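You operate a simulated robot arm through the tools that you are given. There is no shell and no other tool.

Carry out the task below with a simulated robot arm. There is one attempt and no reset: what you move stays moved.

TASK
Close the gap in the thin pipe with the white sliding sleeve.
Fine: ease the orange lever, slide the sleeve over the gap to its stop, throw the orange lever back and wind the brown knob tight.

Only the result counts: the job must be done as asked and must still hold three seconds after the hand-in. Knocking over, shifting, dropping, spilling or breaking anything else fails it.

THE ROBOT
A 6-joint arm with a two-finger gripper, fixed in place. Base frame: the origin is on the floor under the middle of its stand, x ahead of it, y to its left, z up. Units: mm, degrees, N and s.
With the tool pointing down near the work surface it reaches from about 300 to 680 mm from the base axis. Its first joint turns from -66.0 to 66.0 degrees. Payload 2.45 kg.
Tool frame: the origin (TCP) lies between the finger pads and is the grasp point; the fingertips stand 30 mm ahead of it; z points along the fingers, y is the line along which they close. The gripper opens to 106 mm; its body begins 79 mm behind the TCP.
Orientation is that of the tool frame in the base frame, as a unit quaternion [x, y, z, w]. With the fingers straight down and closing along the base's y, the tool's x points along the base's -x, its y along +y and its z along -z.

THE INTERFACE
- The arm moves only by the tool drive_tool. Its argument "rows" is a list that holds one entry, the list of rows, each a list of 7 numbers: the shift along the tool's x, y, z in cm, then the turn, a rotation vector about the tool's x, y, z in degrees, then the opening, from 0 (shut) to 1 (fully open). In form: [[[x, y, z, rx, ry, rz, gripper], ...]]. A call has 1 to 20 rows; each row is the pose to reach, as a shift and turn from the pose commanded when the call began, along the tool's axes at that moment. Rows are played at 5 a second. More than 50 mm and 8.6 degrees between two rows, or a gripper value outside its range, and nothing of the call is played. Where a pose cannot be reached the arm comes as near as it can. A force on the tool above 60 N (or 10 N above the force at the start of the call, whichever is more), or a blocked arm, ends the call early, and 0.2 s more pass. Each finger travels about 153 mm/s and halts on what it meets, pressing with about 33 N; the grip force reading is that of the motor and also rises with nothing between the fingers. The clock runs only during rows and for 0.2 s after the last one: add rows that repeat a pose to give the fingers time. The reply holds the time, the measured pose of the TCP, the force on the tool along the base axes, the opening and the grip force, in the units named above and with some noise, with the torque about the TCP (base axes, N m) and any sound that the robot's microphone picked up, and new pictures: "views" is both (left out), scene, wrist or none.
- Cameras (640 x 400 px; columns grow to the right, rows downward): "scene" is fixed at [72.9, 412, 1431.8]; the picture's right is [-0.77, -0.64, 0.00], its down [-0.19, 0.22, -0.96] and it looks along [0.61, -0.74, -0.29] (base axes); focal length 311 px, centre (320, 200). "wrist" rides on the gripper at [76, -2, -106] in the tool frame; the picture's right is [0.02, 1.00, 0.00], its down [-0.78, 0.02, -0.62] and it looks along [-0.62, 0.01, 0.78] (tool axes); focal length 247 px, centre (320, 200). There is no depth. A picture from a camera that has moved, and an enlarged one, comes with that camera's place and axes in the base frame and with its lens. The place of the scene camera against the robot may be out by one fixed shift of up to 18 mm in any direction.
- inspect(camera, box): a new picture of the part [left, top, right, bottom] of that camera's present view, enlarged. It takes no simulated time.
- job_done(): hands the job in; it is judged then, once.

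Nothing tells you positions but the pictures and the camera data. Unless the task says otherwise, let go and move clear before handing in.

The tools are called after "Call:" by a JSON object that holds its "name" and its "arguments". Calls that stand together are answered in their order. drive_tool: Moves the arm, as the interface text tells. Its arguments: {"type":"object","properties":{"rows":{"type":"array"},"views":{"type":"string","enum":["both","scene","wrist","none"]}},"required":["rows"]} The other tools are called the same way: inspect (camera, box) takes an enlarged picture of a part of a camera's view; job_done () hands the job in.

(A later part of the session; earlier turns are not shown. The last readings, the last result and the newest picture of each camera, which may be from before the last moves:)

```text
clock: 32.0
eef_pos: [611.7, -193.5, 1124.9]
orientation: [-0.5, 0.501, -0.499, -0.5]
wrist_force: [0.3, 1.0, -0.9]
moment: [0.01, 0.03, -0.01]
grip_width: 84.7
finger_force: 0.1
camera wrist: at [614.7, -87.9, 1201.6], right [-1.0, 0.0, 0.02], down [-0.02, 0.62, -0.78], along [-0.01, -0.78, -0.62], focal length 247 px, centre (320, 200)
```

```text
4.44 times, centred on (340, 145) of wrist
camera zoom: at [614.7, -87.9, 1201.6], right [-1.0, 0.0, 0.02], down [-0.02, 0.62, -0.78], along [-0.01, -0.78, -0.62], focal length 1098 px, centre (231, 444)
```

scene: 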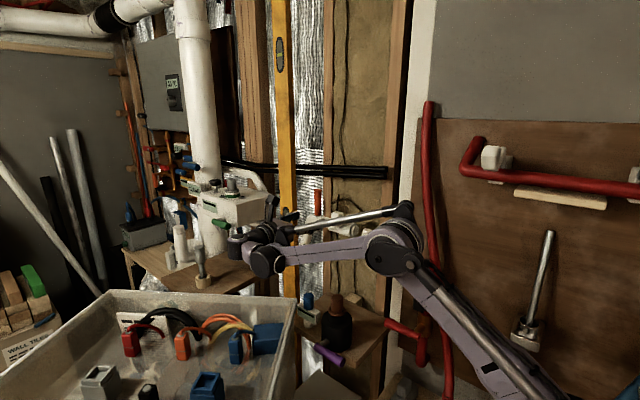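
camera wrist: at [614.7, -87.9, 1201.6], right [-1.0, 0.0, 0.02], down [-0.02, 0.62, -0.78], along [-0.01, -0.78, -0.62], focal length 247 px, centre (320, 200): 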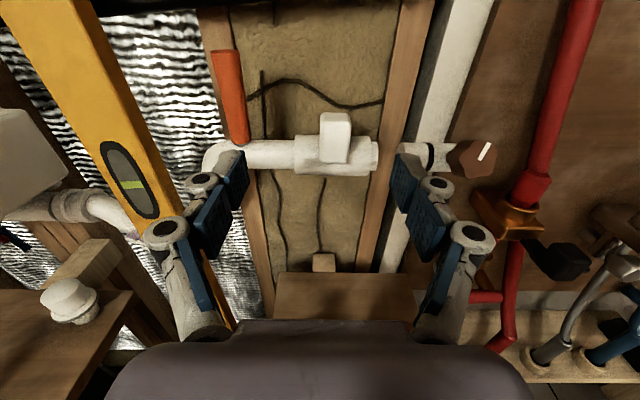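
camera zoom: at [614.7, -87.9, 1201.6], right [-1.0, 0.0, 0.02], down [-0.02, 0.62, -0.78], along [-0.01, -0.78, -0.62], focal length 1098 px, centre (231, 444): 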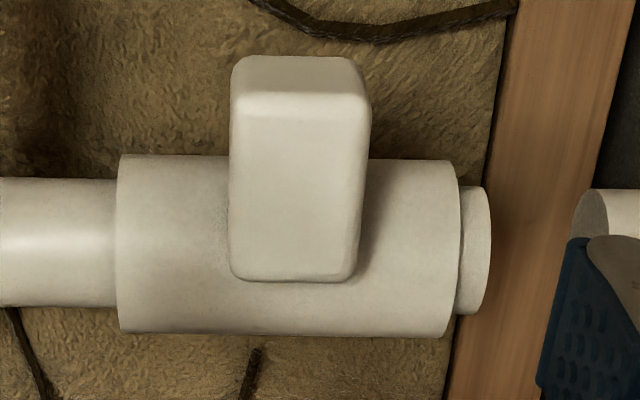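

The boss spans x≈587–614, front at y≈-311, z 1072–1117. I'll line up at (600, ·, 1097) and advance with the fingers on either side of it.

Call:
{"name": "drive_tool", "arguments": {"rows": [[[-1.4, 0.6, 1.5, 0, 0, 0, 0.75], [-2.8, 1.17, 3, 0, 0, 0, 0.75], [-2.8, 1.17, 5, 0, 0, 0, 0.75], [-2.8, 1.17, 7, 0, 0, 0, 0.75], [-2.8, 1.17, 9, 0, 0, 0, 0.75], [-2.8, 1.17, 10.9, 0, 0, 0, 0.75], [-2.8, 1.17, 10.9, 0, 0, 0, 0.75]]]}}

```text
clock: 33.6
eef_pos: [597.6, -305.0, 1095.5]
orientation: [0.499, -0.5, 0.5, 0.501]
wrist_force: [0.3, 0.0, -0.2]
moment: [0.01, 0.02, 0.02]
grip_width: 79.6
finger_force: 0.0
camera wrist: at [601.0, -198.2, 1172.9], right [-1.0, 0.0, 0.02], down [-0.02, 0.62, -0.78], along [-0.01, -0.78, -0.62], focal length 247 px, centre (320, 200)
```

scene: 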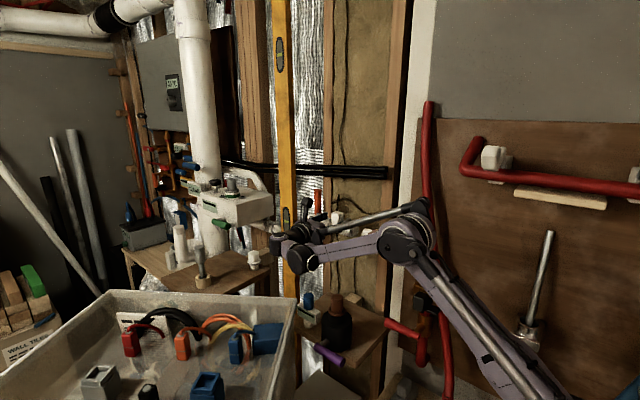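
wrist: 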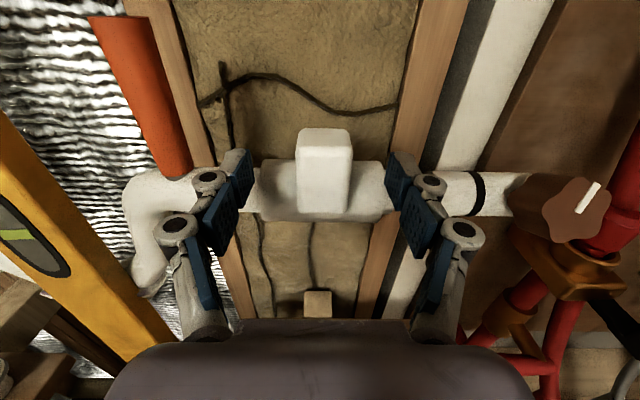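

The boss is centred between the fingers. Closing on it.

Call:
{"name": "drive_tool", "arguments": {"rows": [[[0, 0, 0, 0, 0, 0, 0.5], [0, 0, 0, 0, 0, 0, 0.3], [0, 0, 0, 0, 0, 0, 0.2], [0, 0, 0, 0, 0, 0, 0.2], [0, 0, 0, 0, 0, 0, 0.2]]]}}

```text
clock: 34.8
eef_pos: [599.4, -304.7, 1096.1]
orientation: [0.5, -0.499, 0.501, 0.5]
wrist_force: [-3.3, 1.7, -1.0]
moment: [-0.03, 0.02, -0.21]
grip_width: 29.5
finger_force: 45.1
camera wrist: at [600.8, -197.9, 1172.9], right [-1.0, 0.0, 0.02], down [-0.02, 0.62, -0.78], along [-0.01, -0.78, -0.62], focal length 247 px, centre (320, 200)
```

scene: 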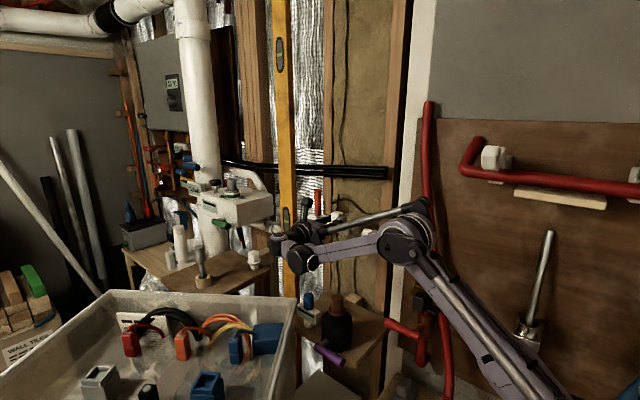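
wrist: 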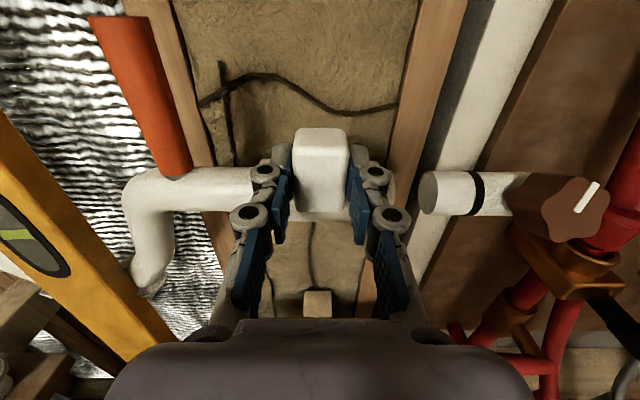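

Gripped at 29.5 mm. I'll slide toward the gap (base -x) gently and watch the force.

Call:
{"name": "drive_tool", "arguments": {"rows": [[[0, 0.25, 0, 0, 0, 0, 0.2], [0, 0.5, 0, 0, 0, 0, 0.2], [0, 0.75, 0, 0, 0, 0, 0.2], [0, 1, 0, 0, 0, 0, 0.2], [0, 1.25, 0, 0, 0, 0, 0.2], [0, 1.5, 0, 0, 0, 0, 0.2], [0, 1.5, 0, 0, 0, 0, 0.2]]]}}

```text
clock: 36.4
eef_pos: [584.1, -305.5, 1096.1]
orientation: [0.501, -0.5, 0.499, 0.5]
wrist_force: [3.9, -8.9, 2.3]
moment: [-0.02, -0.01, 0.22]
grip_width: 29.2
finger_force: 44.8
camera wrist: at [587.7, -197.8, 1172.8], right [-1.0, 0.0, 0.02], down [-0.02, 0.62, -0.78], along [-0.01, -0.78, -0.62], focal length 247 px, centre (320, 200)
```

scene: 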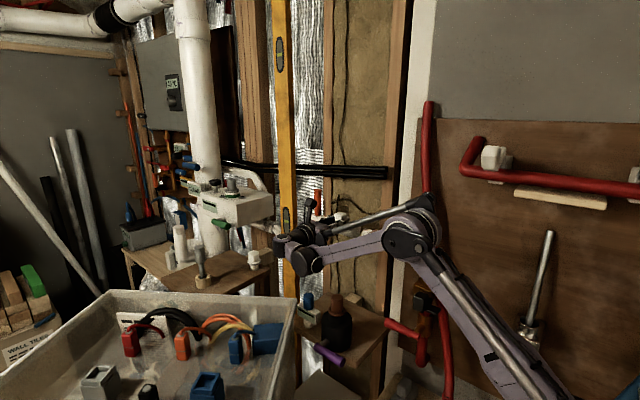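
wrist: 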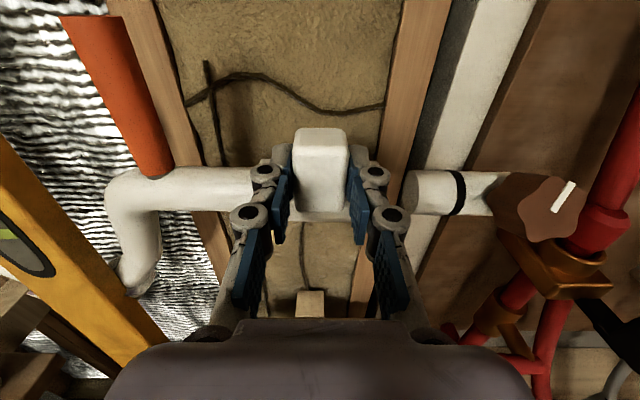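

It slides with the boss easily. Continuing toward the stop ring.

Call:
{"name": "drive_tool", "arguments": {"rows": [[[0, 0.4, 0, 0, 0, 0, 0.2], [0, 0.8, 0, 0, 0, 0, 0.2], [0, 1.2, 0, 0, 0, 0, 0.2], [0, 1.6, 0, 0, 0, 0, 0.2], [0, 2, 0, 0, 0, 0, 0.2], [0, 2.4, 0, 0, 0, 0, 0.2], [0, 2.8, 0, 0, 0, 0, 0.2], [0, 3.2, 0, 0, 0, 0, 0.2], [0, 3.6, 0, 0, 0, 0, 0.2], [0, 3.6, 0, 0, 0, 0, 0.2]]]}}

```text
clock: 38.6
eef_pos: [548.9, -303.7, 1095.7]
orientation: [-0.5, 0.501, -0.499, -0.5]
wrist_force: [3.5, -20.1, -2.6]
moment: [-0.49, 0.03, 0.2]
grip_width: 28.9
finger_force: 45.2
camera wrist: at [551.9, -197.8, 1173.0], right [-1.0, 0.0, 0.02], down [-0.02, 0.62, -0.78], along [-0.01, -0.78, -0.62], focal length 247 px, centre (320, 200)
```

scene: 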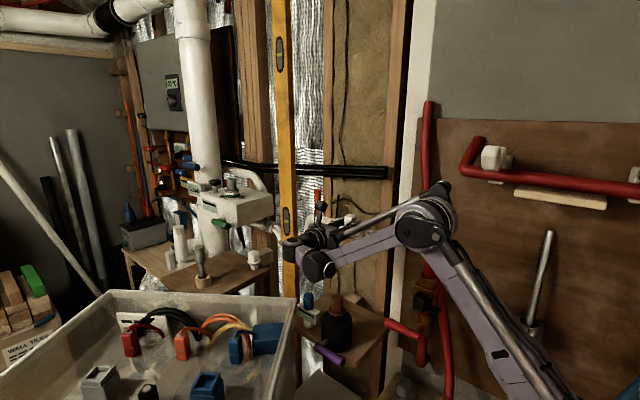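
wrist: 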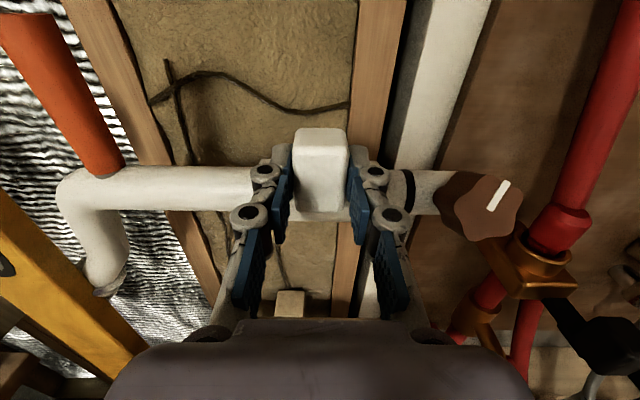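

Contact force toward the wall is building (~20 N), so the pipe isn't quite parallel to my path; I'll ease in slightly and continue in small steps.

Call:
{"name": "drive_tool", "arguments": {"rows": [[[0, 0, 0.15, 0, 0, 0, 0.2], [0, 0.2, 0.2, 0, 0, 0, 0.2], [0, 0.4, 0.2, 0, 0, 0, 0.2], [0, 0.6, 0.2, 0, 0, 0, 0.2], [0, 0.8, 0.2, 0, 0, 0, 0.2], [0, 0.8, 0.2, 0, 0, 0, 0.2]]]}}

```text
clock: 40.0
eef_pos: [542.5, -303.7, 1095.9]
orientation: [0.501, -0.5, 0.5, 0.5]
wrist_force: [5.1, 6.4, -10.3]
moment: [0.47, -0.04, 0.29]
grip_width: 29.2
finger_force: 44.9
camera wrist: at [545.4, -197.8, 1173.1], right [-1.0, 0.0, 0.02], down [-0.02, 0.62, -0.78], along [-0.01, -0.78, -0.62], focal length 247 px, centre (320, 200)
```

scene: 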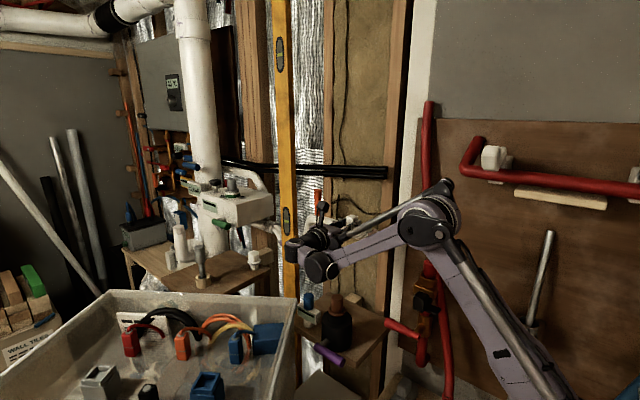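
wrist: 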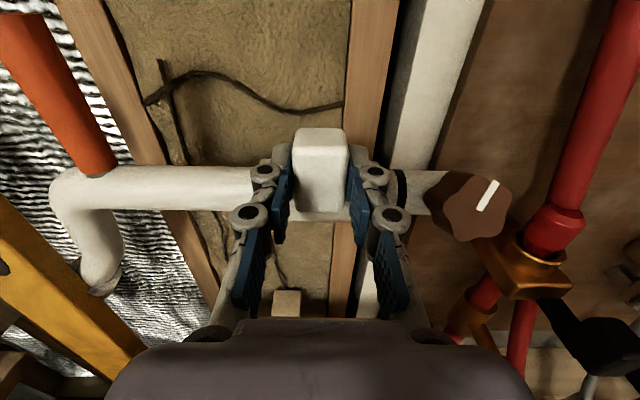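

Call:
{"name": "drive_tool", "arguments": {"rows": [[[0, 0.2, 0, 0, 0, 0, 0.2], [0, 0.4, 0, 0, 0, 0, 0.2], [0, 0.55, 0.02, 0, 0, 0, 0.2], [0, 0.7, 0.03, 0, 0, 0, 0.2], [0, 0.7, 0.03, 0, 0, 0, 0.2]]]}}

```text
clock: 41.2
eef_pos: [536.5, -303.7, 1095.4]
orientation: [0.501, -0.5, 0.5, 0.499]
wrist_force: [3.6, 17.4, -15.2]
moment: [0.21, 0.06, 0.23]
grip_width: 29.2
finger_force: 44.8
camera wrist: at [538.7, -197.9, 1173.2], right [-1.0, 0.0, 0.02], down [-0.02, 0.62, -0.78], along [-0.01, -0.78, -0.62], focal length 247 px, centre (320, 200)
```

scene: 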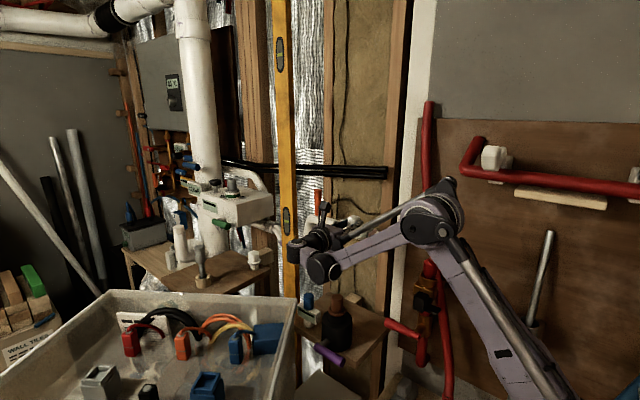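
wrist: 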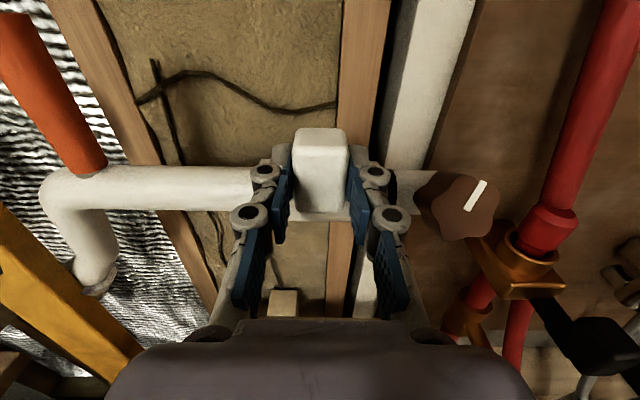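

Call:
{"name": "drive_tool", "arguments": {"rows": [[[-0.05, 0, -0.1, 0, 0, 0, 0.2], [-0.1, 0.2, -0.12, 0, 0, 0, 0.2], [-0.1, 0.4, -0.12, 0, 0, 0, 0.2], [-0.1, 0.4, -0.12, 0, 0, 0, 0.2]]]}}

Call:
{"name": "inspect", "arguments": {"camera": "wrist", "box": [240, 120, 500, 260]}}

Call:
{"name": "inspect", "arguments": {"camera": "scene", "box": [290, 170, 400, 250]}}

```text
clock: 42.2
eef_pos: [531.8, -305.2, 1095.0]
orientation: [0.5, -0.499, 0.5, 0.5]
wrist_force: [4.5, 8.9, -1.8]
moment: [0.52, -0.06, 0.18]
grip_width: 28.9
finger_force: 45.1
camera wrist: at [533.8, -197.6, 1172.7], right [-1.0, 0.0, 0.02], down [-0.02, 0.62, -0.78], along [-0.01, -0.78, -0.62], focal length 247 px, centre (320, 200)
```

scene: 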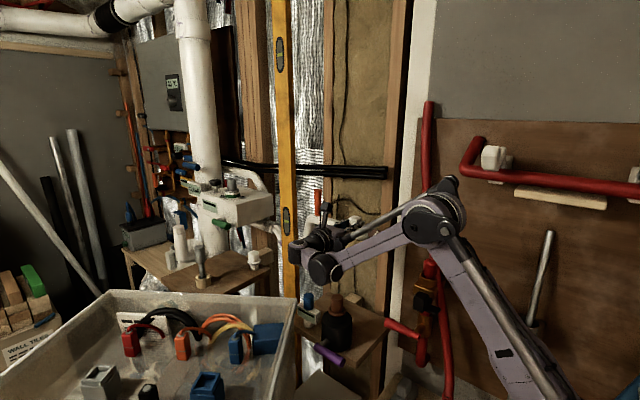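
wrist: 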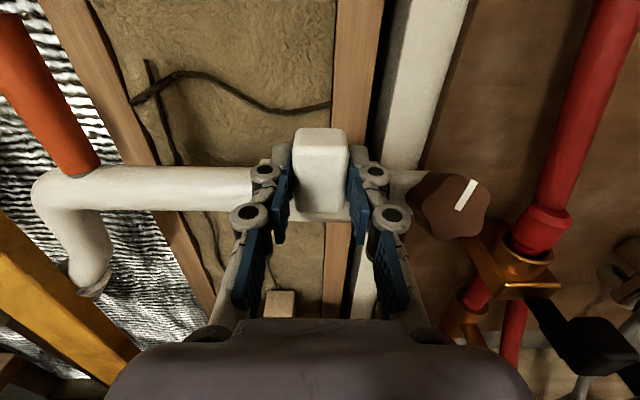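

```text
2.46 times, centred on (370, 190) of wrist
camera zoom: at [533.8, -197.6, 1172.7], right [-1.0, 0.0, 0.02], down [-0.02, 0.62, -0.78], along [-0.01, -0.78, -0.62], focal length 608 px, centre (197, 225)
```

zoom: 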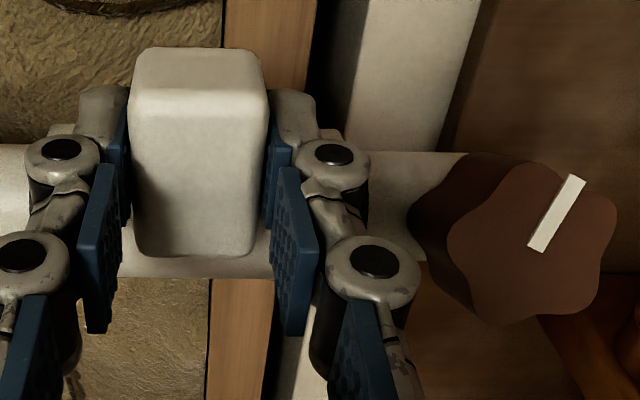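

```text
5.00 times, centred on (345, 210) of scene
camera zoom: at [73.0, 412.2, 1431.7], right [-0.77, -0.64, 0.0], down [-0.19, 0.22, -0.96], along [0.61, -0.74, -0.29], focal length 1555 px, centre (195, 150)
```

zoom: 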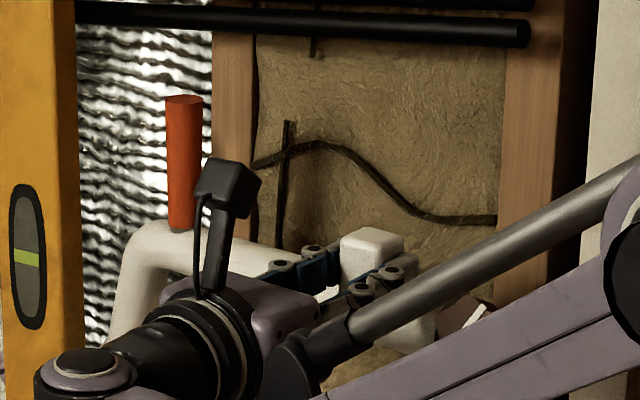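

Call:
{"name": "drive_tool", "arguments": {"rows": [[[0, 0.15, -0.05, 0, 0, 0, 0.2], [0, 0.3, -0.05, 0, 0, 0, 0.2], [0, 0.45, -0.05, 0, 0, 0, 0.2], [0, 0.45, -0.05, 0, 0, 0, 0.2]]], "views": "wrist"}}

Call:
{"name": "inspect", "arguments": {"camera": "wrist", "box": [240, 120, 500, 260]}}

```text
clock: 43.2
eef_pos: [528.5, -304.2, 1095.6]
orientation: [0.502, -0.497, 0.502, 0.499]
wrist_force: [24.2, -10.8, 6.9]
moment: [-0.2, -0.05, 0.32]
grip_width: 29.1
finger_force: 45.2
camera wrist: at [530.7, -197.6, 1172.7], right [-1.0, -0.01, 0.02], down [-0.02, 0.62, -0.78], along [-0.01, -0.78, -0.62], focal length 247 px, centre (320, 200)
```

wrist: 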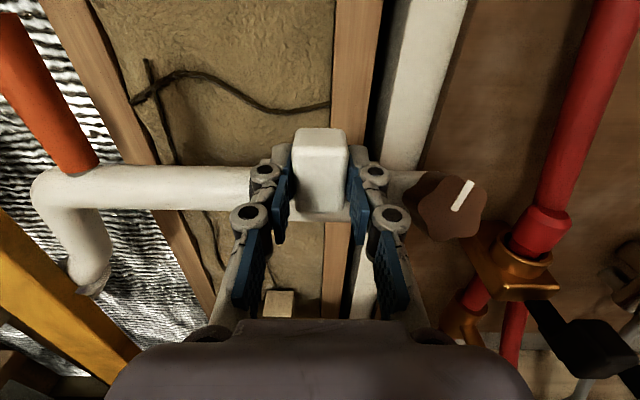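

```text
2.46 times, centred on (370, 190) of wrist
camera zoom: at [530.7, -197.6, 1172.7], right [-1.0, -0.01, 0.02], down [-0.02, 0.62, -0.78], along [-0.01, -0.78, -0.62], focal length 608 px, centre (197, 225)
```

zoom: 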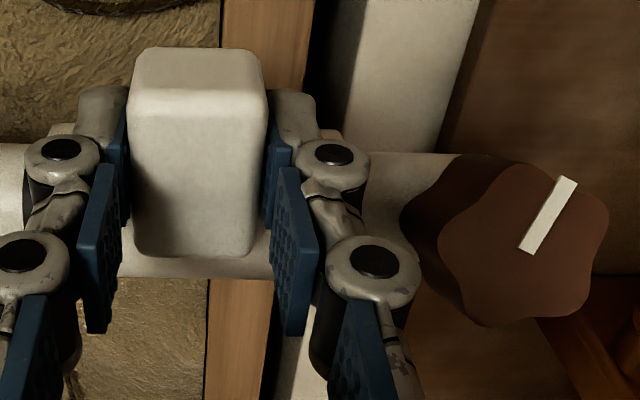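

The along-pipe force jumped to 24 N: the sleeve has met its stop at boss x≈529. I'll open just slightly (the knob is close) and back straight out to look.

Call:
{"name": "drive_tool", "arguments": {"rows": [[[0, 0, 0, 0, 0, 0, 0.37], [0, -0.2, 0, 0, 0, 0, 0.37], [0, -0.2, 0, 0, 0, 0, 0.37], [0, -0.2, -1.5, 0, 0, 0, 0.37], [0, -0.2, -3, 0, 0, 0, 0.37], [0, -0.2, -5, 0, 0, 0, 0.37], [0, -0.2, -7, 0, 0, 0, 0.37], [0, -0.2, -9, 0, 0, 0, 0.5], [0, -0.2, -11, 0, 0, 0, 0.8], [0, -0.2, -11, 0, 0, 0, 1]]]}}

Call:
{"name": "inspect", "arguments": {"camera": "wrist", "box": [220, 100, 440, 220]}}

Call:
{"name": "inspect", "arguments": {"camera": "wrist", "box": [320, 120, 400, 180]}}

```text
clock: 45.4
eef_pos: [526.4, -192.8, 1094.8]
orientation: [0.5, -0.5, 0.5, 0.5]
wrist_force: [-0.6, -0.3, -0.6]
moment: [-0.01, -0.02, -0.06]
grip_width: 105.8
finger_force: 0.0
camera wrist: at [529.4, -86.7, 1172.6], right [-1.0, 0.0, 0.02], down [-0.02, 0.62, -0.78], along [-0.01, -0.78, -0.62], focal length 247 px, centre (320, 200)
```

scene: 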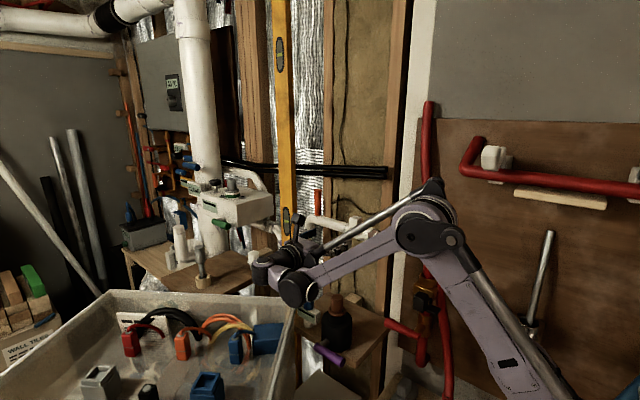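
wrist: 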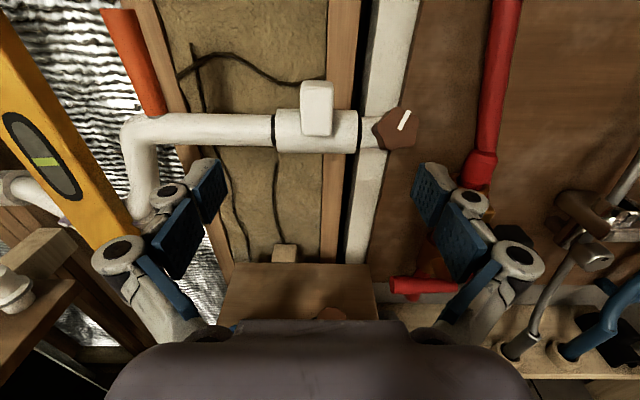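

```text
2.91 times, centred on (330, 160) of wrist
camera zoom: at [529.4, -86.7, 1172.6], right [-1.0, 0.0, 0.02], down [-0.02, 0.62, -0.78], along [-0.01, -0.78, -0.62], focal length 718 px, centre (291, 316)
```

zoom: 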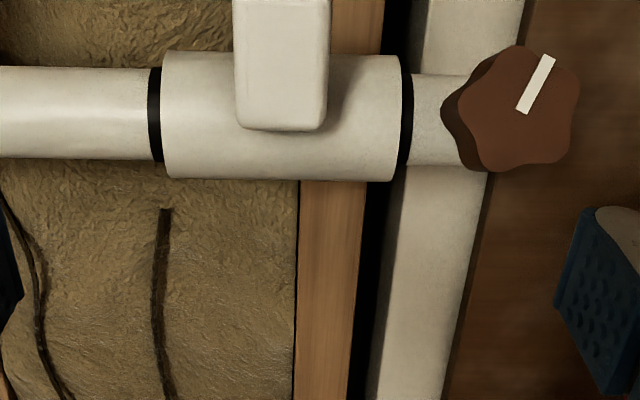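

```text
6.67 times, centred on (360, 150) of wrist
camera zoom: at [529.4, -86.7, 1172.6], right [-1.0, 0.0, 0.02], down [-0.02, 0.62, -0.78], along [-0.01, -0.78, -0.62], focal length 1646 px, centre (53, 533)
```

zoom: 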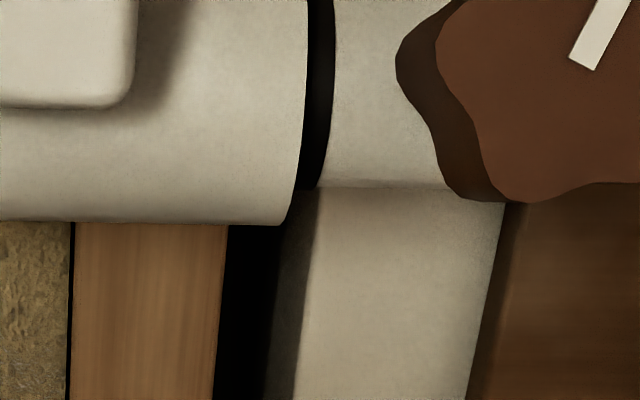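

The sleeve now spans the gap exactly between the two black rings and is against its stop. Next I'll throw the lever back: grip it from both sides with the tool yawed 30°, pull it off vertical, then push it down. First I'll move to the pre-grasp.

Call:
{"name": "drive_tool", "arguments": {"rows": [[[0.8, -2, 0, 5, 0, 0, 0.9], [1.6, -4, 0.5, 10, 0, 0, 0.8], [2.4, -6, 1, 15, 0, 0, 0.7], [3.2, -8, 2, 20, 0, 0, 0.65], [4, -10, 3, 25, 0, 0, 0.65], [4.6, -11.4, 3.7, 30, 0, 0, 0.65], [4.6, -11.4, 3.7, 30, 0, 0, 0.65]]]}}

```text
clock: 47.0
eef_pos: [641.0, -231.5, 1139.4]
orientation: [0.612, -0.353, 0.613, 0.353]
wrist_force: [0.1, 0.0, 0.1]
moment: [0.0, -0.04, -0.01]
grip_width: 68.9
finger_force: 0.1
camera wrist: at [590.6, -138.5, 1218.3], right [-0.87, -0.5, 0.02], down [-0.33, 0.53, -0.78], along [0.38, -0.68, -0.62], focal length 247 px, centre (320, 200)
```

scene: 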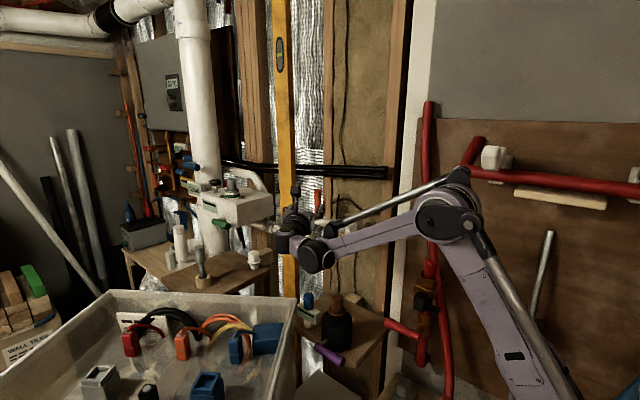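
wrist: 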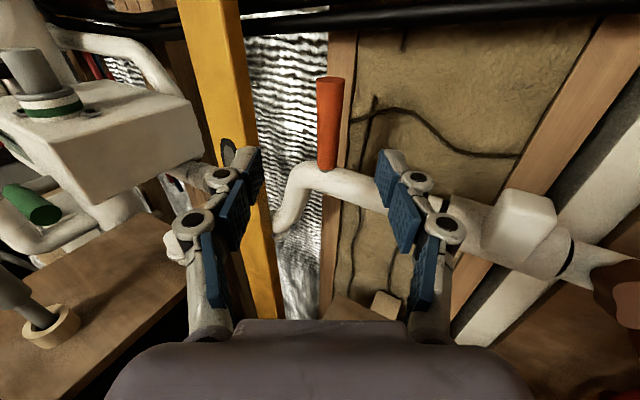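

The lever's top is confirmed at (702,-352,1165). It sits 8 mm to the right of the finger midline and 137 mm ahead. Advancing to straddle it.

Call:
{"name": "drive_tool", "arguments": {"rows": [[[0, 0.4, 2.5, 0, 0, 0, 0.65], [0, 0.84, 5, 0, 0, 0, 0.65], [0, 0.84, 7.5, 0, 0, 0, 0.65], [0, 0.84, 10, 0, 0, 0, 0.65], [0, 0.84, 11.5, 0, 0, 0, 0.65], [0, 0.84, 12.4, 0, 0, 0, 0.65], [0, 0.84, 12.4, 0, 0, 0, 0.65]]]}}

```text
clock: 48.6
eef_pos: [696.0, -341.1, 1141.6]
orientation: [0.613, -0.353, 0.612, 0.353]
wrist_force: [0.3, -0.5, 0.4]
moment: [-0.01, 0.01, -0.01]
grip_width: 68.8
finger_force: 0.0
camera wrist: at [645.4, -249.1, 1218.2], right [-0.87, -0.5, 0.02], down [-0.33, 0.53, -0.78], along [0.38, -0.69, -0.62], focal length 247 px, centre (320, 200)
```

scene: 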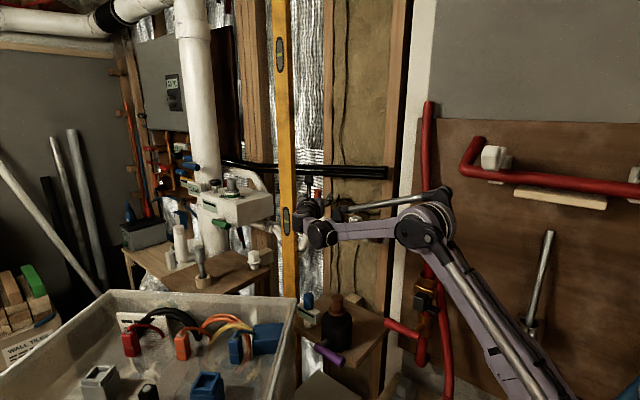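
wrist: 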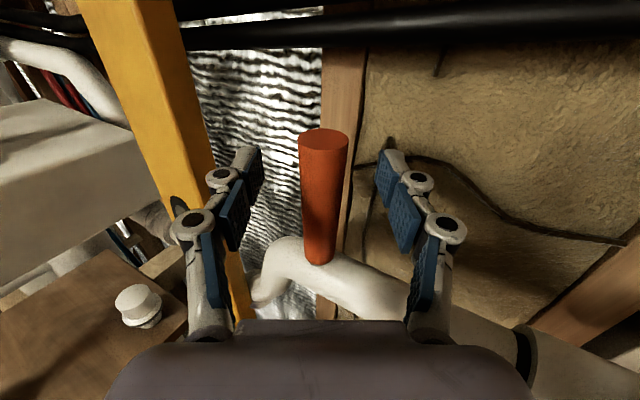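

Lever is centred. Closing on it.

Call:
{"name": "drive_tool", "arguments": {"rows": [[[0, 0, 0, 0, 0, 0, 0.45], [0, 0, 0, 0, 0, 0, 0.3], [0, 0, 0, 0, 0, 0, 0.18], [0, 0, 0, 0, 0, 0, 0.15], [0, 0, 0, 0, 0, 0, 0.15]]]}}

```text
clock: 49.8
eef_pos: [695.6, -342.3, 1141.5]
orientation: [0.612, -0.354, 0.612, 0.354]
wrist_force: [-9.8, 1.0, -2.8]
moment: [-0.03, 0.0, -0.13]
grip_width: 24.3
finger_force: 44.9
camera wrist: at [644.6, -249.3, 1218.3], right [-0.87, -0.5, 0.02], down [-0.32, 0.53, -0.78], along [0.38, -0.69, -0.62], focal length 247 px, centre (320, 200)
```

scene: 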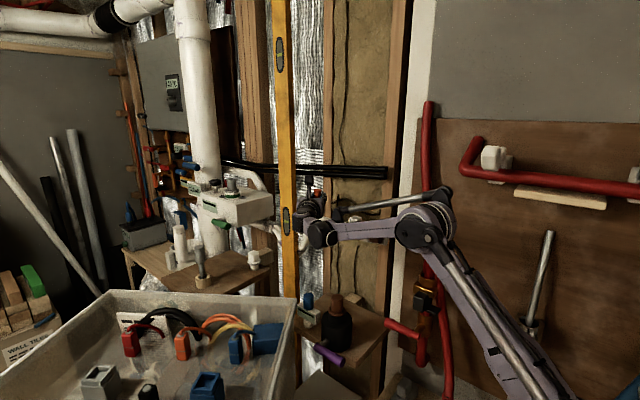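
wrist: 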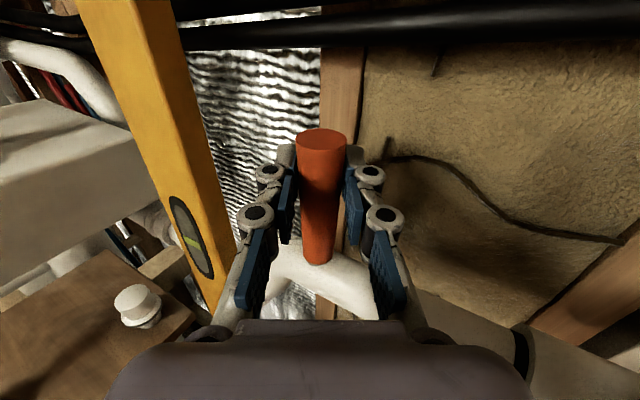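

Gripped (24 mm). I'll pull it outward along the arc, rolling the gripper slightly so the pads stay parallel to the lever.

Call:
{"name": "drive_tool", "arguments": {"rows": [[[-0.02, -0.295, -0.51, 0, 0, -2, 0.15], [-0.08, -0.59, -1.02, 0, 0, -4, 0.15], [-0.185, -0.88, -1.52, 0, 0, -6.1, 0.15], [-0.33, -1.165, -2.02, 0, 0, -8.2, 0.15], [-0.51, -1.445, -2.5, 0, 0, -10.3, 0.15], [-0.51, -1.445, -2.5, 0, 0, -10.3, 0.15]]]}}

```text
clock: 51.2
eef_pos: [695.3, -315.6, 1136.7]
orientation: [0.641, -0.298, 0.577, 0.409]
wrist_force: [-15.1, -9.7, 11.5]
moment: [-0.94, -1.15, 0.11]
grip_width: 24.3
finger_force: 45.1
camera wrist: at [656.3, -215.6, 1212.7], right [-0.85, -0.48, 0.2], down [-0.44, 0.46, -0.77], along [0.28, -0.74, -0.61], focal length 247 px, centre (320, 200)
```

scene: 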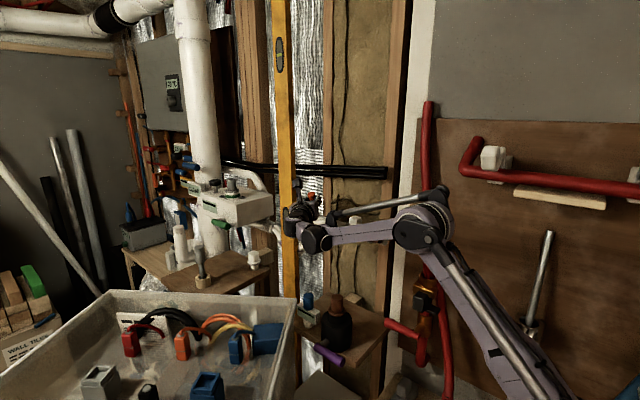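
wrist: 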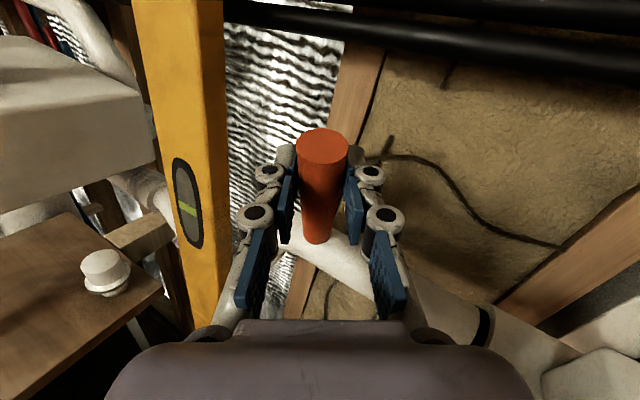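

The lever follows (~70°). Continuing the arc down.

Call:
{"name": "drive_tool", "arguments": {"rows": [[[-0.11, -0.19, -0.3, 0, 0, -1.4, 0.15], [-0.215, -0.385, -0.589, 0, 0, -2.8, 0.15], [-0.35, -0.58, -0.88, 0, 0, -4.3, 0.15], [-0.49, -0.77, -1.16, 0, 0, -5.8, 0.15], [-0.66, -0.96, -1.43, 0, 0, -7.4, 0.15], [-0.83, -1.147, -1.697, 0, 0, -9, 0.15], [-0.83, -1.147, -1.697, 0, 0, -9, 0.15]]]}}

```text
clock: 52.8
eef_pos: [695.1, -295.7, 1127.2]
orientation: [0.662, -0.248, 0.543, 0.453]
wrist_force: [-14.4, -11.7, 6.0]
moment: [-1.02, -0.88, 0.32]
grip_width: 24.3
finger_force: 44.8
camera wrist: at [666.6, -190.7, 1198.8], right [-0.81, -0.46, 0.35], down [-0.55, 0.4, -0.73], along [0.2, -0.79, -0.58], focal length 247 px, centre (320, 200)
```

scene: 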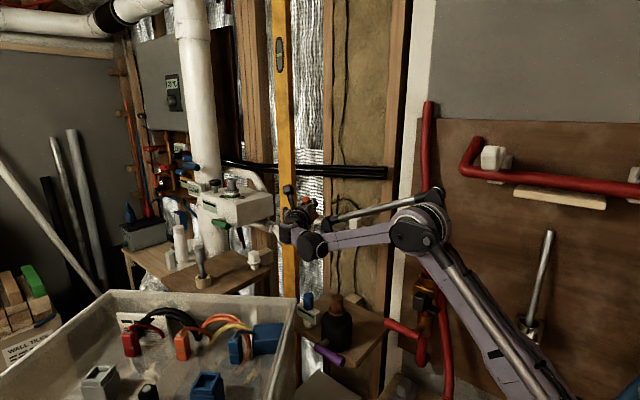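
wrist: 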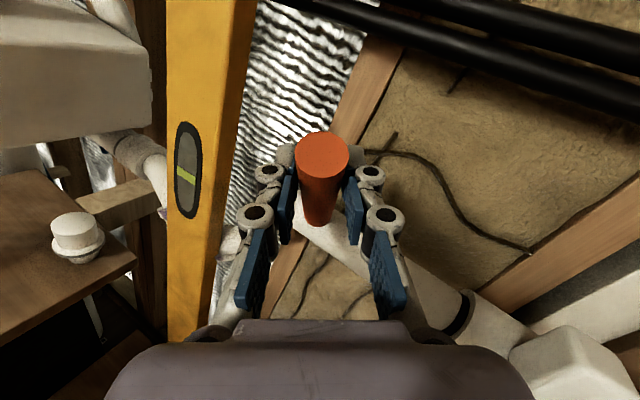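

Tracking well (~55°). Continuing to near 33°.

Call:
{"name": "drive_tool", "arguments": {"rows": [[[-0.16, -0.21, -0.25, 0, 0, -1.7, 0.15], [-0.33, -0.42, -0.5, 0, 0, -3.5, 0.15], [-0.51, -0.63, -0.74, 0, 0, -5.4, 0.15], [-0.7, -0.84, -0.98, 0, 0, -7.3, 0.15], [-0.92, -1.05, -1.19, 0, 0, -9.4, 0.15], [-1.14, -1.26, -1.4, 0, 0, -11.5, 0.15], [-1.38, -1.46, -1.6, 0, 0, -13.8, 0.15], [-1.61, -1.66, -1.79, 0, 0, -16.2, 0.15], [-1.61, -1.66, -1.79, 0, 0, -16.2, 0.15]]]}}

```text
clock: 54.8
eef_pos: [696.1, -275.6, 1105.8]
orientation: [0.69, -0.15, 0.475, 0.525]
wrist_force: [-8.6, -13.4, 11.0]
moment: [-1.28, -0.3, 0.32]
grip_width: 24.6
finger_force: 44.9
camera wrist: at [683.8, -160.4, 1168.2], right [-0.69, -0.4, 0.6], down [-0.72, 0.3, -0.63], along [0.07, -0.87, -0.5], focal length 247 px, centre (320, 200)
```

scene: 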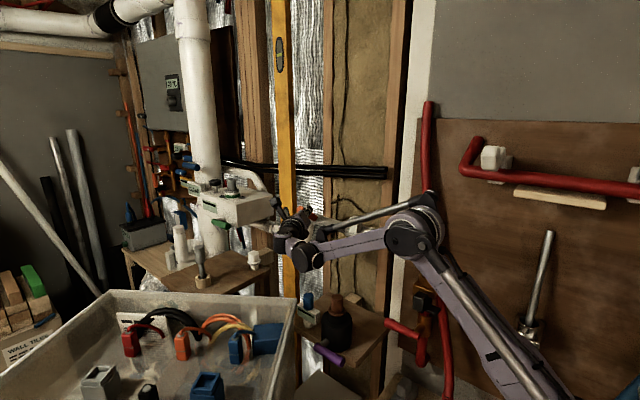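
wrist: 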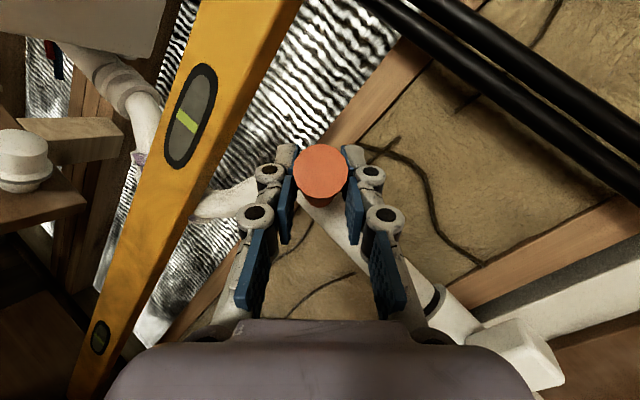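

Call:
{"name": "drive_tool", "arguments": {"rows": [[[-0.12, -0.16, -0.11, 0, 0, -1.6, 0.15], [-0.23, -0.32, -0.22, 0, 0, -3.2, 0.15], [-0.32, -0.43, -0.29, 0, 0, -4.3, 0.15], [-0.4, -0.53, -0.35, 0, 0, -5.4, 0.15], [-0.4, -0.53, -0.35, 0, 0, -5.4, 0.15]]]}}

```text
clock: 56.0
eef_pos: [696.1, -271.6, 1100.8]
orientation: [0.696, -0.117, 0.45, 0.547]
wrist_force: [3.4, -20.0, 24.7]
moment: [-0.7, -0.25, 0.22]
grip_width: 24.5
finger_force: 45.2
camera wrist: at [688.6, -153.6, 1157.3], right [-0.64, -0.36, 0.67], down [-0.77, 0.27, -0.58], along [0.03, -0.89, -0.46], focal length 247 px, centre (320, 200)
```

scene: 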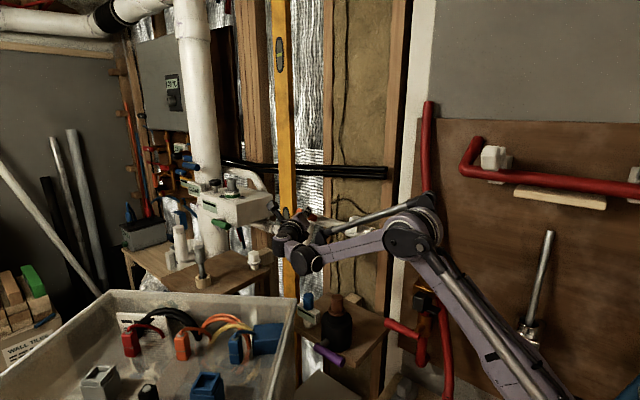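
wrist: 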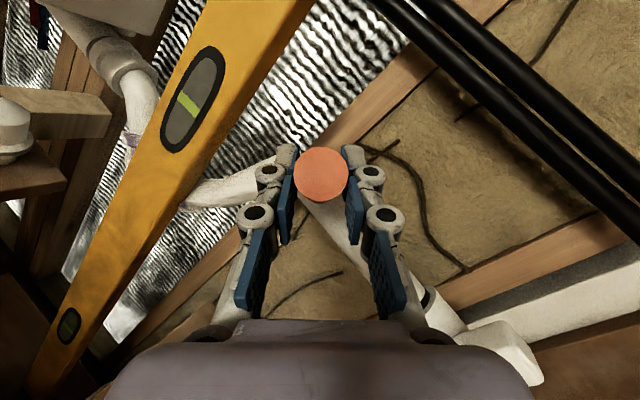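

Call:
{"name": "drive_tool", "arguments": {"rows": [[[-0.08, -0.1, -0.06, 0, 0, -1.1, 0.15], [-0.16, -0.2, -0.12, 0, 0, -2.3, 0.15], [-0.16, -0.2, -0.12, 0, 0, -2.3, 0.15]]], "views": "wrist"}}

```text
clock: 56.8
eef_pos: [695.9, -272.0, 1099.6]
orientation: [0.697, -0.103, 0.438, 0.559]
wrist_force: [13.5, -28.0, 37.3]
moment: [-0.19, -0.55, 0.92]
grip_width: 24.8
finger_force: 45.1
camera wrist: at [690.5, -151.9, 1153.6], right [-0.62, -0.35, 0.7], down [-0.79, 0.26, -0.56], along [0.01, -0.9, -0.44], focal length 247 px, centre (320, 200)
```

wrist: 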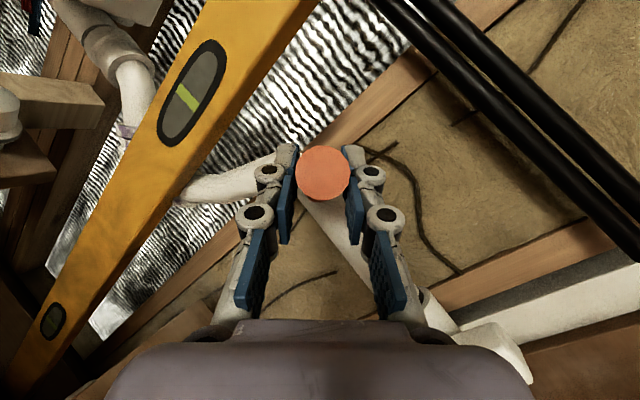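

The lever is firmly on its lower stop (force climbs to ~46 N with no more travel). I'll relieve the load, open, and back out.

Call:
{"name": "drive_tool", "arguments": {"rows": [[[0.15, 0.22, 0.12, 0, 0, 2.3, 0.15], [0.15, 0.22, 0.12, 0, 0, 2.3, 0.35], [0.15, 0.22, 0.12, 0, 0, 2.3, 0.5], [0.15, 0.22, -1, 0, 0, 2.3, 0.5], [0.15, 0.22, -3, 0, 0, 2.3, 0.5], [0.15, 0.22, -5.5, 0, 0, 2.3, 0.5], [0.15, 0.22, -8, 0, 0, 2.3, 0.5], [0.15, 0.22, -11, 0, 0, 2.3, 0.5], [0.15, 0.22, -11, 0, 0, 2.3, 0.5]]]}}

Call:
{"name": "inspect", "arguments": {"camera": "scene", "box": [280, 180, 400, 260]}}

```text
clock: 58.8
eef_pos: [642.1, -172.9, 1098.3]
orientation: [0.697, -0.117, 0.45, 0.546]
wrist_force: [0.3, 1.0, 0.3]
moment: [0.03, -0.02, -0.04]
grip_width: 53.0
finger_force: 0.1
camera wrist: at [634.1, -55.1, 1156.2], right [-0.64, -0.37, 0.67], down [-0.77, 0.28, -0.58], along [0.03, -0.89, -0.46], focal length 247 px, centre (320, 200)
```

scene: 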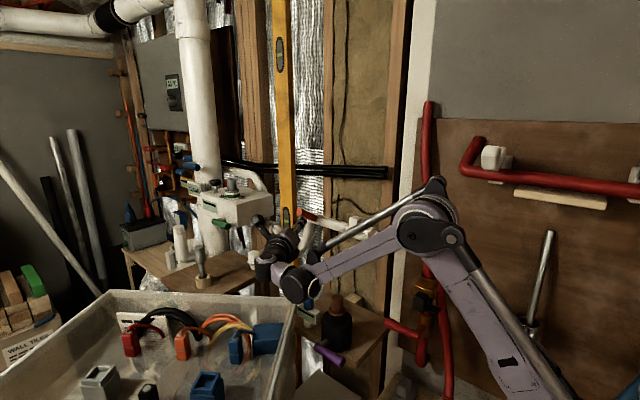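
wrist: 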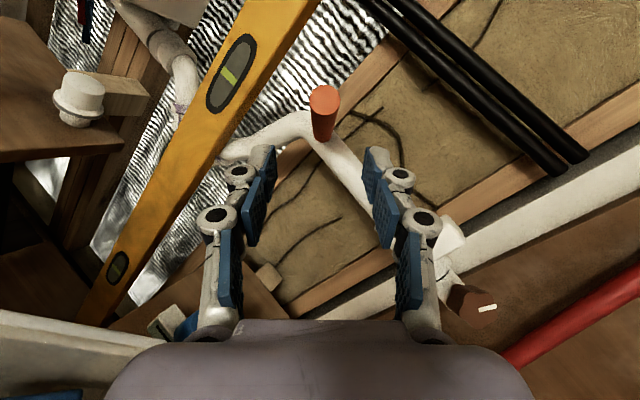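

```text
5.00 times, centred on (340, 220) of scene
camera zoom: at [72.9, 412.0, 1431.8], right [-0.77, -0.64, 0.0], down [-0.19, 0.22, -0.96], along [0.61, -0.74, -0.29], focal length 1555 px, centre (220, 100)
```

zoom: 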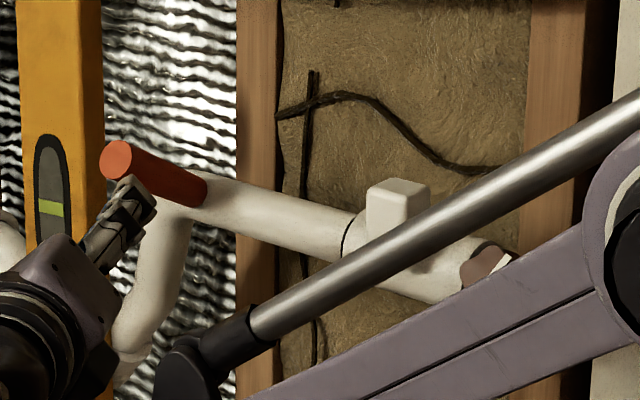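

The lever is back exactly where it started (30°, on its stop), and the sleeve covers the gap. Now the knob: its face centre is at ≈(458,-300,1086), axis tilted 30° up. I'll move in front of it with the tool along that axis, rolled back so I have a long clockwise stroke.

Call:
{"name": "drive_tool", "arguments": {"rows": [[[-0.8, 1.34, -1.2, 0.63, -3.41, -1.67, 0.5], [-1.6, 2.68, -2, 1.26, -6.83, -3.33, 0.55], [-2.4, 4.01, -2.6, 1.89, -10.24, -5, 0.55], [-3.2, 5.35, -3, 2.52, -13.65, -6.66, 0.55], [-4, 6.69, -3.4, 3.15, -17.07, -8.33, 0.55], [-4.8, 8.03, -3.8, 3.78, -20.48, -9.99, 0.55], [-5.6, 9.36, -4.1, 4.4, -23.89, -11.66, 0.55], [-6.4, 10.7, -4.4, 5.03, -27.31, -13.32, 0.55], [-7.2, 12.04, -4.6, 5.66, -30.72, -14.99, 0.55], [-8, 13.4, -4.8, 6.29, -34.13, -16.65, 0.55], [-8.8, 14.7, -4.96, 6.92, -37.55, -18.32, 0.55], [-9.54, 16.05, -4.96, 7.55, -40.96, -19.98, 0.55], [-9.54, 16.05, -4.96, 7.55, -40.96, -19.98, 0.55]]]}}

```text
clock: 61.6
eef_pos: [456.7, -222.5, 1133.1]
orientation: [0.853, -0.151, 0.085, 0.492]
wrist_force: [0.1, -0.3, -0.1]
moment: [-0.03, 0.01, 0.02]
grip_width: 58.2
finger_force: 0.0
camera wrist: at [530.9, -142.6, 1208.3], right [-0.32, -0.47, 0.82], down [-0.74, 0.67, 0.09], along [-0.59, -0.58, -0.56], focal length 247 px, centre (320, 200)
```

scene: 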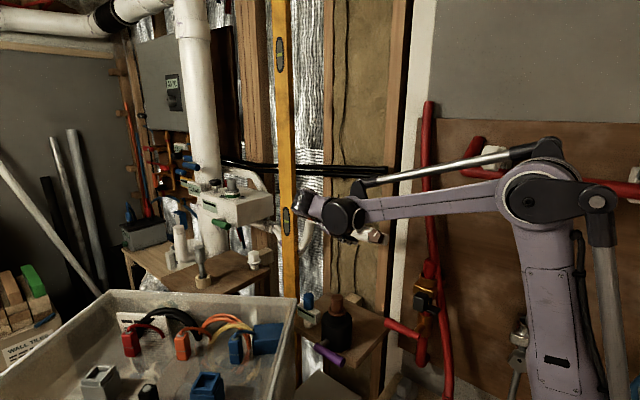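
wrist: 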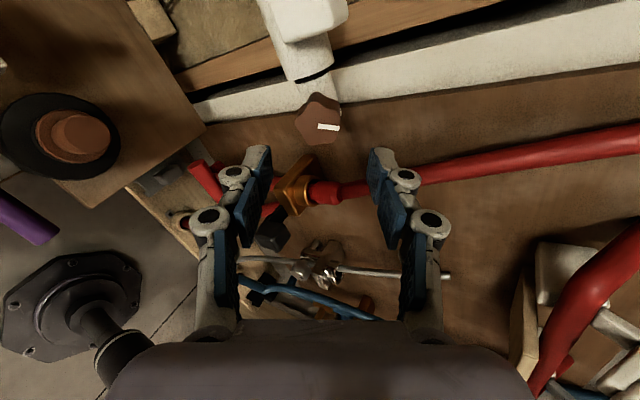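

Call:
{"name": "inspect", "arguments": {"camera": "wrist", "box": [260, 70, 380, 160]}}

Call:
{"name": "inspect", "arguments": {"camera": "scene", "box": [310, 195, 410, 255]}}

```text
4.44 times, centred on (320, 115) of wrist
camera zoom: at [530.9, -142.6, 1208.3], right [-0.32, -0.47, 0.82], down [-0.74, 0.67, 0.09], along [-0.59, -0.58, -0.56], focal length 1098 px, centre (320, 578)
```

zoom: 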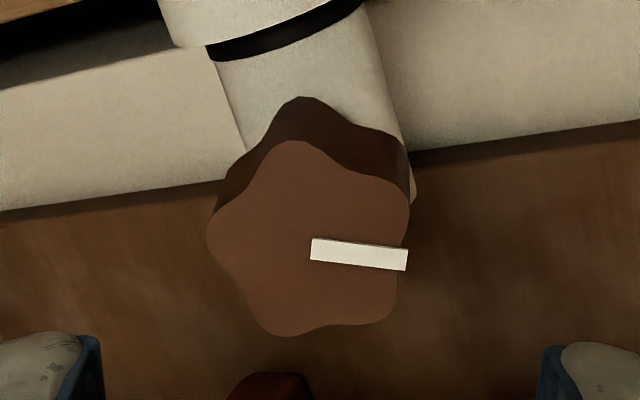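

```text
6.40 times, centred on (360, 225) of scene
camera zoom: at [72.9, 412.0, 1431.8], right [-0.77, -0.64, 0.0], down [-0.19, 0.22, -0.96], along [0.61, -0.74, -0.29], focal length 1990 px, centre (64, 40)
```

zoom: 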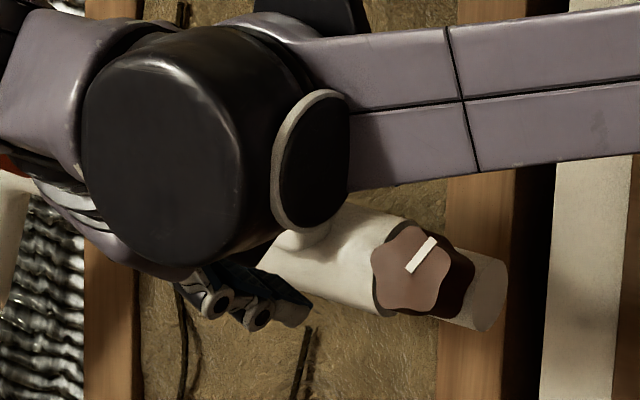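

Aligned within ~1 mm; knob face is 89 mm ahead. Advancing 85 mm with the fingers open, then I'll grip.

Call:
{"name": "drive_tool", "arguments": {"rows": [[[0, 0, 2, 0, 0, 0, 0.55], [0, 0, 4, 0, 0, 0, 0.55], [0, 0, 6, 0, 0, 0, 0.55], [0, 0, 7.3, 0, 0, 0, 0.55], [0, 0, 8.5, 0, 0, 0, 0.55], [0, 0, 8.5, 0, 0, 0, 0.55]]]}}

```text
clock: 63.0
eef_pos: [456.4, -294.9, 1088.5]
orientation: [0.853, -0.15, 0.087, 0.492]
wrist_force: [0.0, 0.1, -1.1]
moment: [-0.03, 0.01, 0.0]
grip_width: 58.2
finger_force: 0.0
camera wrist: at [530.2, -215.4, 1165.1], right [-0.32, -0.47, 0.82], down [-0.74, 0.66, 0.09], along [-0.59, -0.58, -0.56], focal length 247 px, centre (320, 200)
```

scene: 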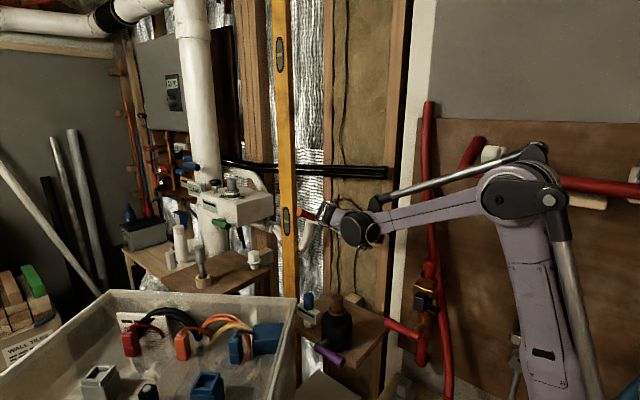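
wrist: 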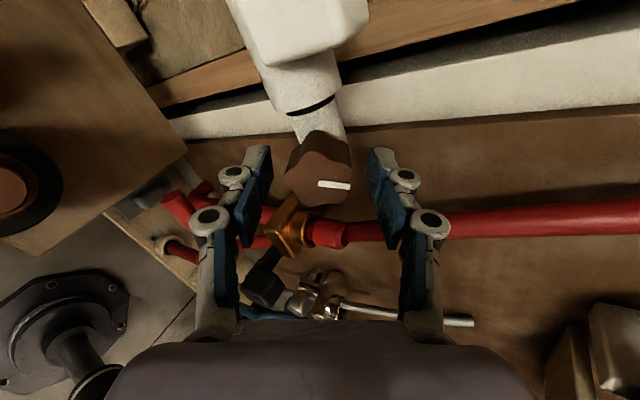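

The knob sits between the fingers. Closing on it.

Call:
{"name": "drive_tool", "arguments": {"rows": [[[0, 0, 0, 0, 0, 0, 0.42], [0, 0, 0, 0, 0, 0, 0.32], [0, 0, 0, 0, 0, 0, 0.2], [0, 0, 0, 0, 0, 0, 0.2], [0, 0, 0, 0, 0, 0, 0.2]]], "views": "wrist"}}

Call:
{"name": "inspect", "arguments": {"camera": "wrist", "box": [230, 110, 410, 245]}}

```text
clock: 64.2
eef_pos: [457.6, -294.6, 1089.9]
orientation: [0.853, -0.151, 0.086, 0.492]
wrist_force: [0.9, 0.3, -1.5]
moment: [-0.9, 0.04, -0.1]
grip_width: 38.9
finger_force: 45.3
camera wrist: at [530.2, -215.3, 1165.2], right [-0.32, -0.47, 0.82], down [-0.74, 0.66, 0.09], along [-0.59, -0.58, -0.56], focal length 247 px, centre (320, 200)
```

wrist: 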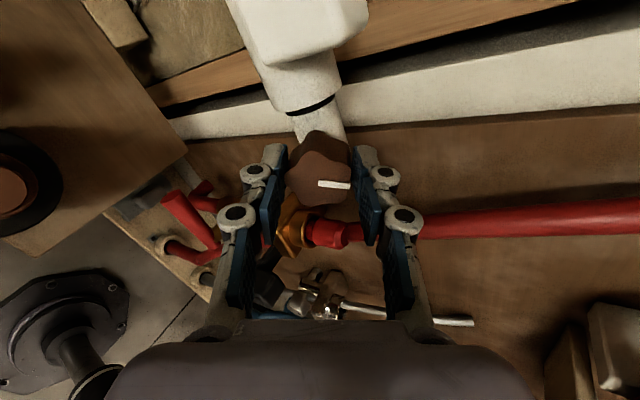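

```text
2.96 times, centred on (320, 178) of wrist
camera zoom: at [530.2, -215.3, 1165.2], right [-0.32, -0.47, 0.82], down [-0.74, 0.66, 0.09], along [-0.59, -0.58, -0.56], focal length 732 px, centre (320, 267)
```

zoom: 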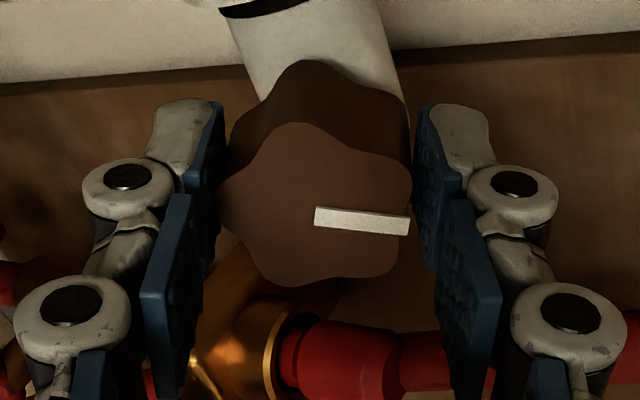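

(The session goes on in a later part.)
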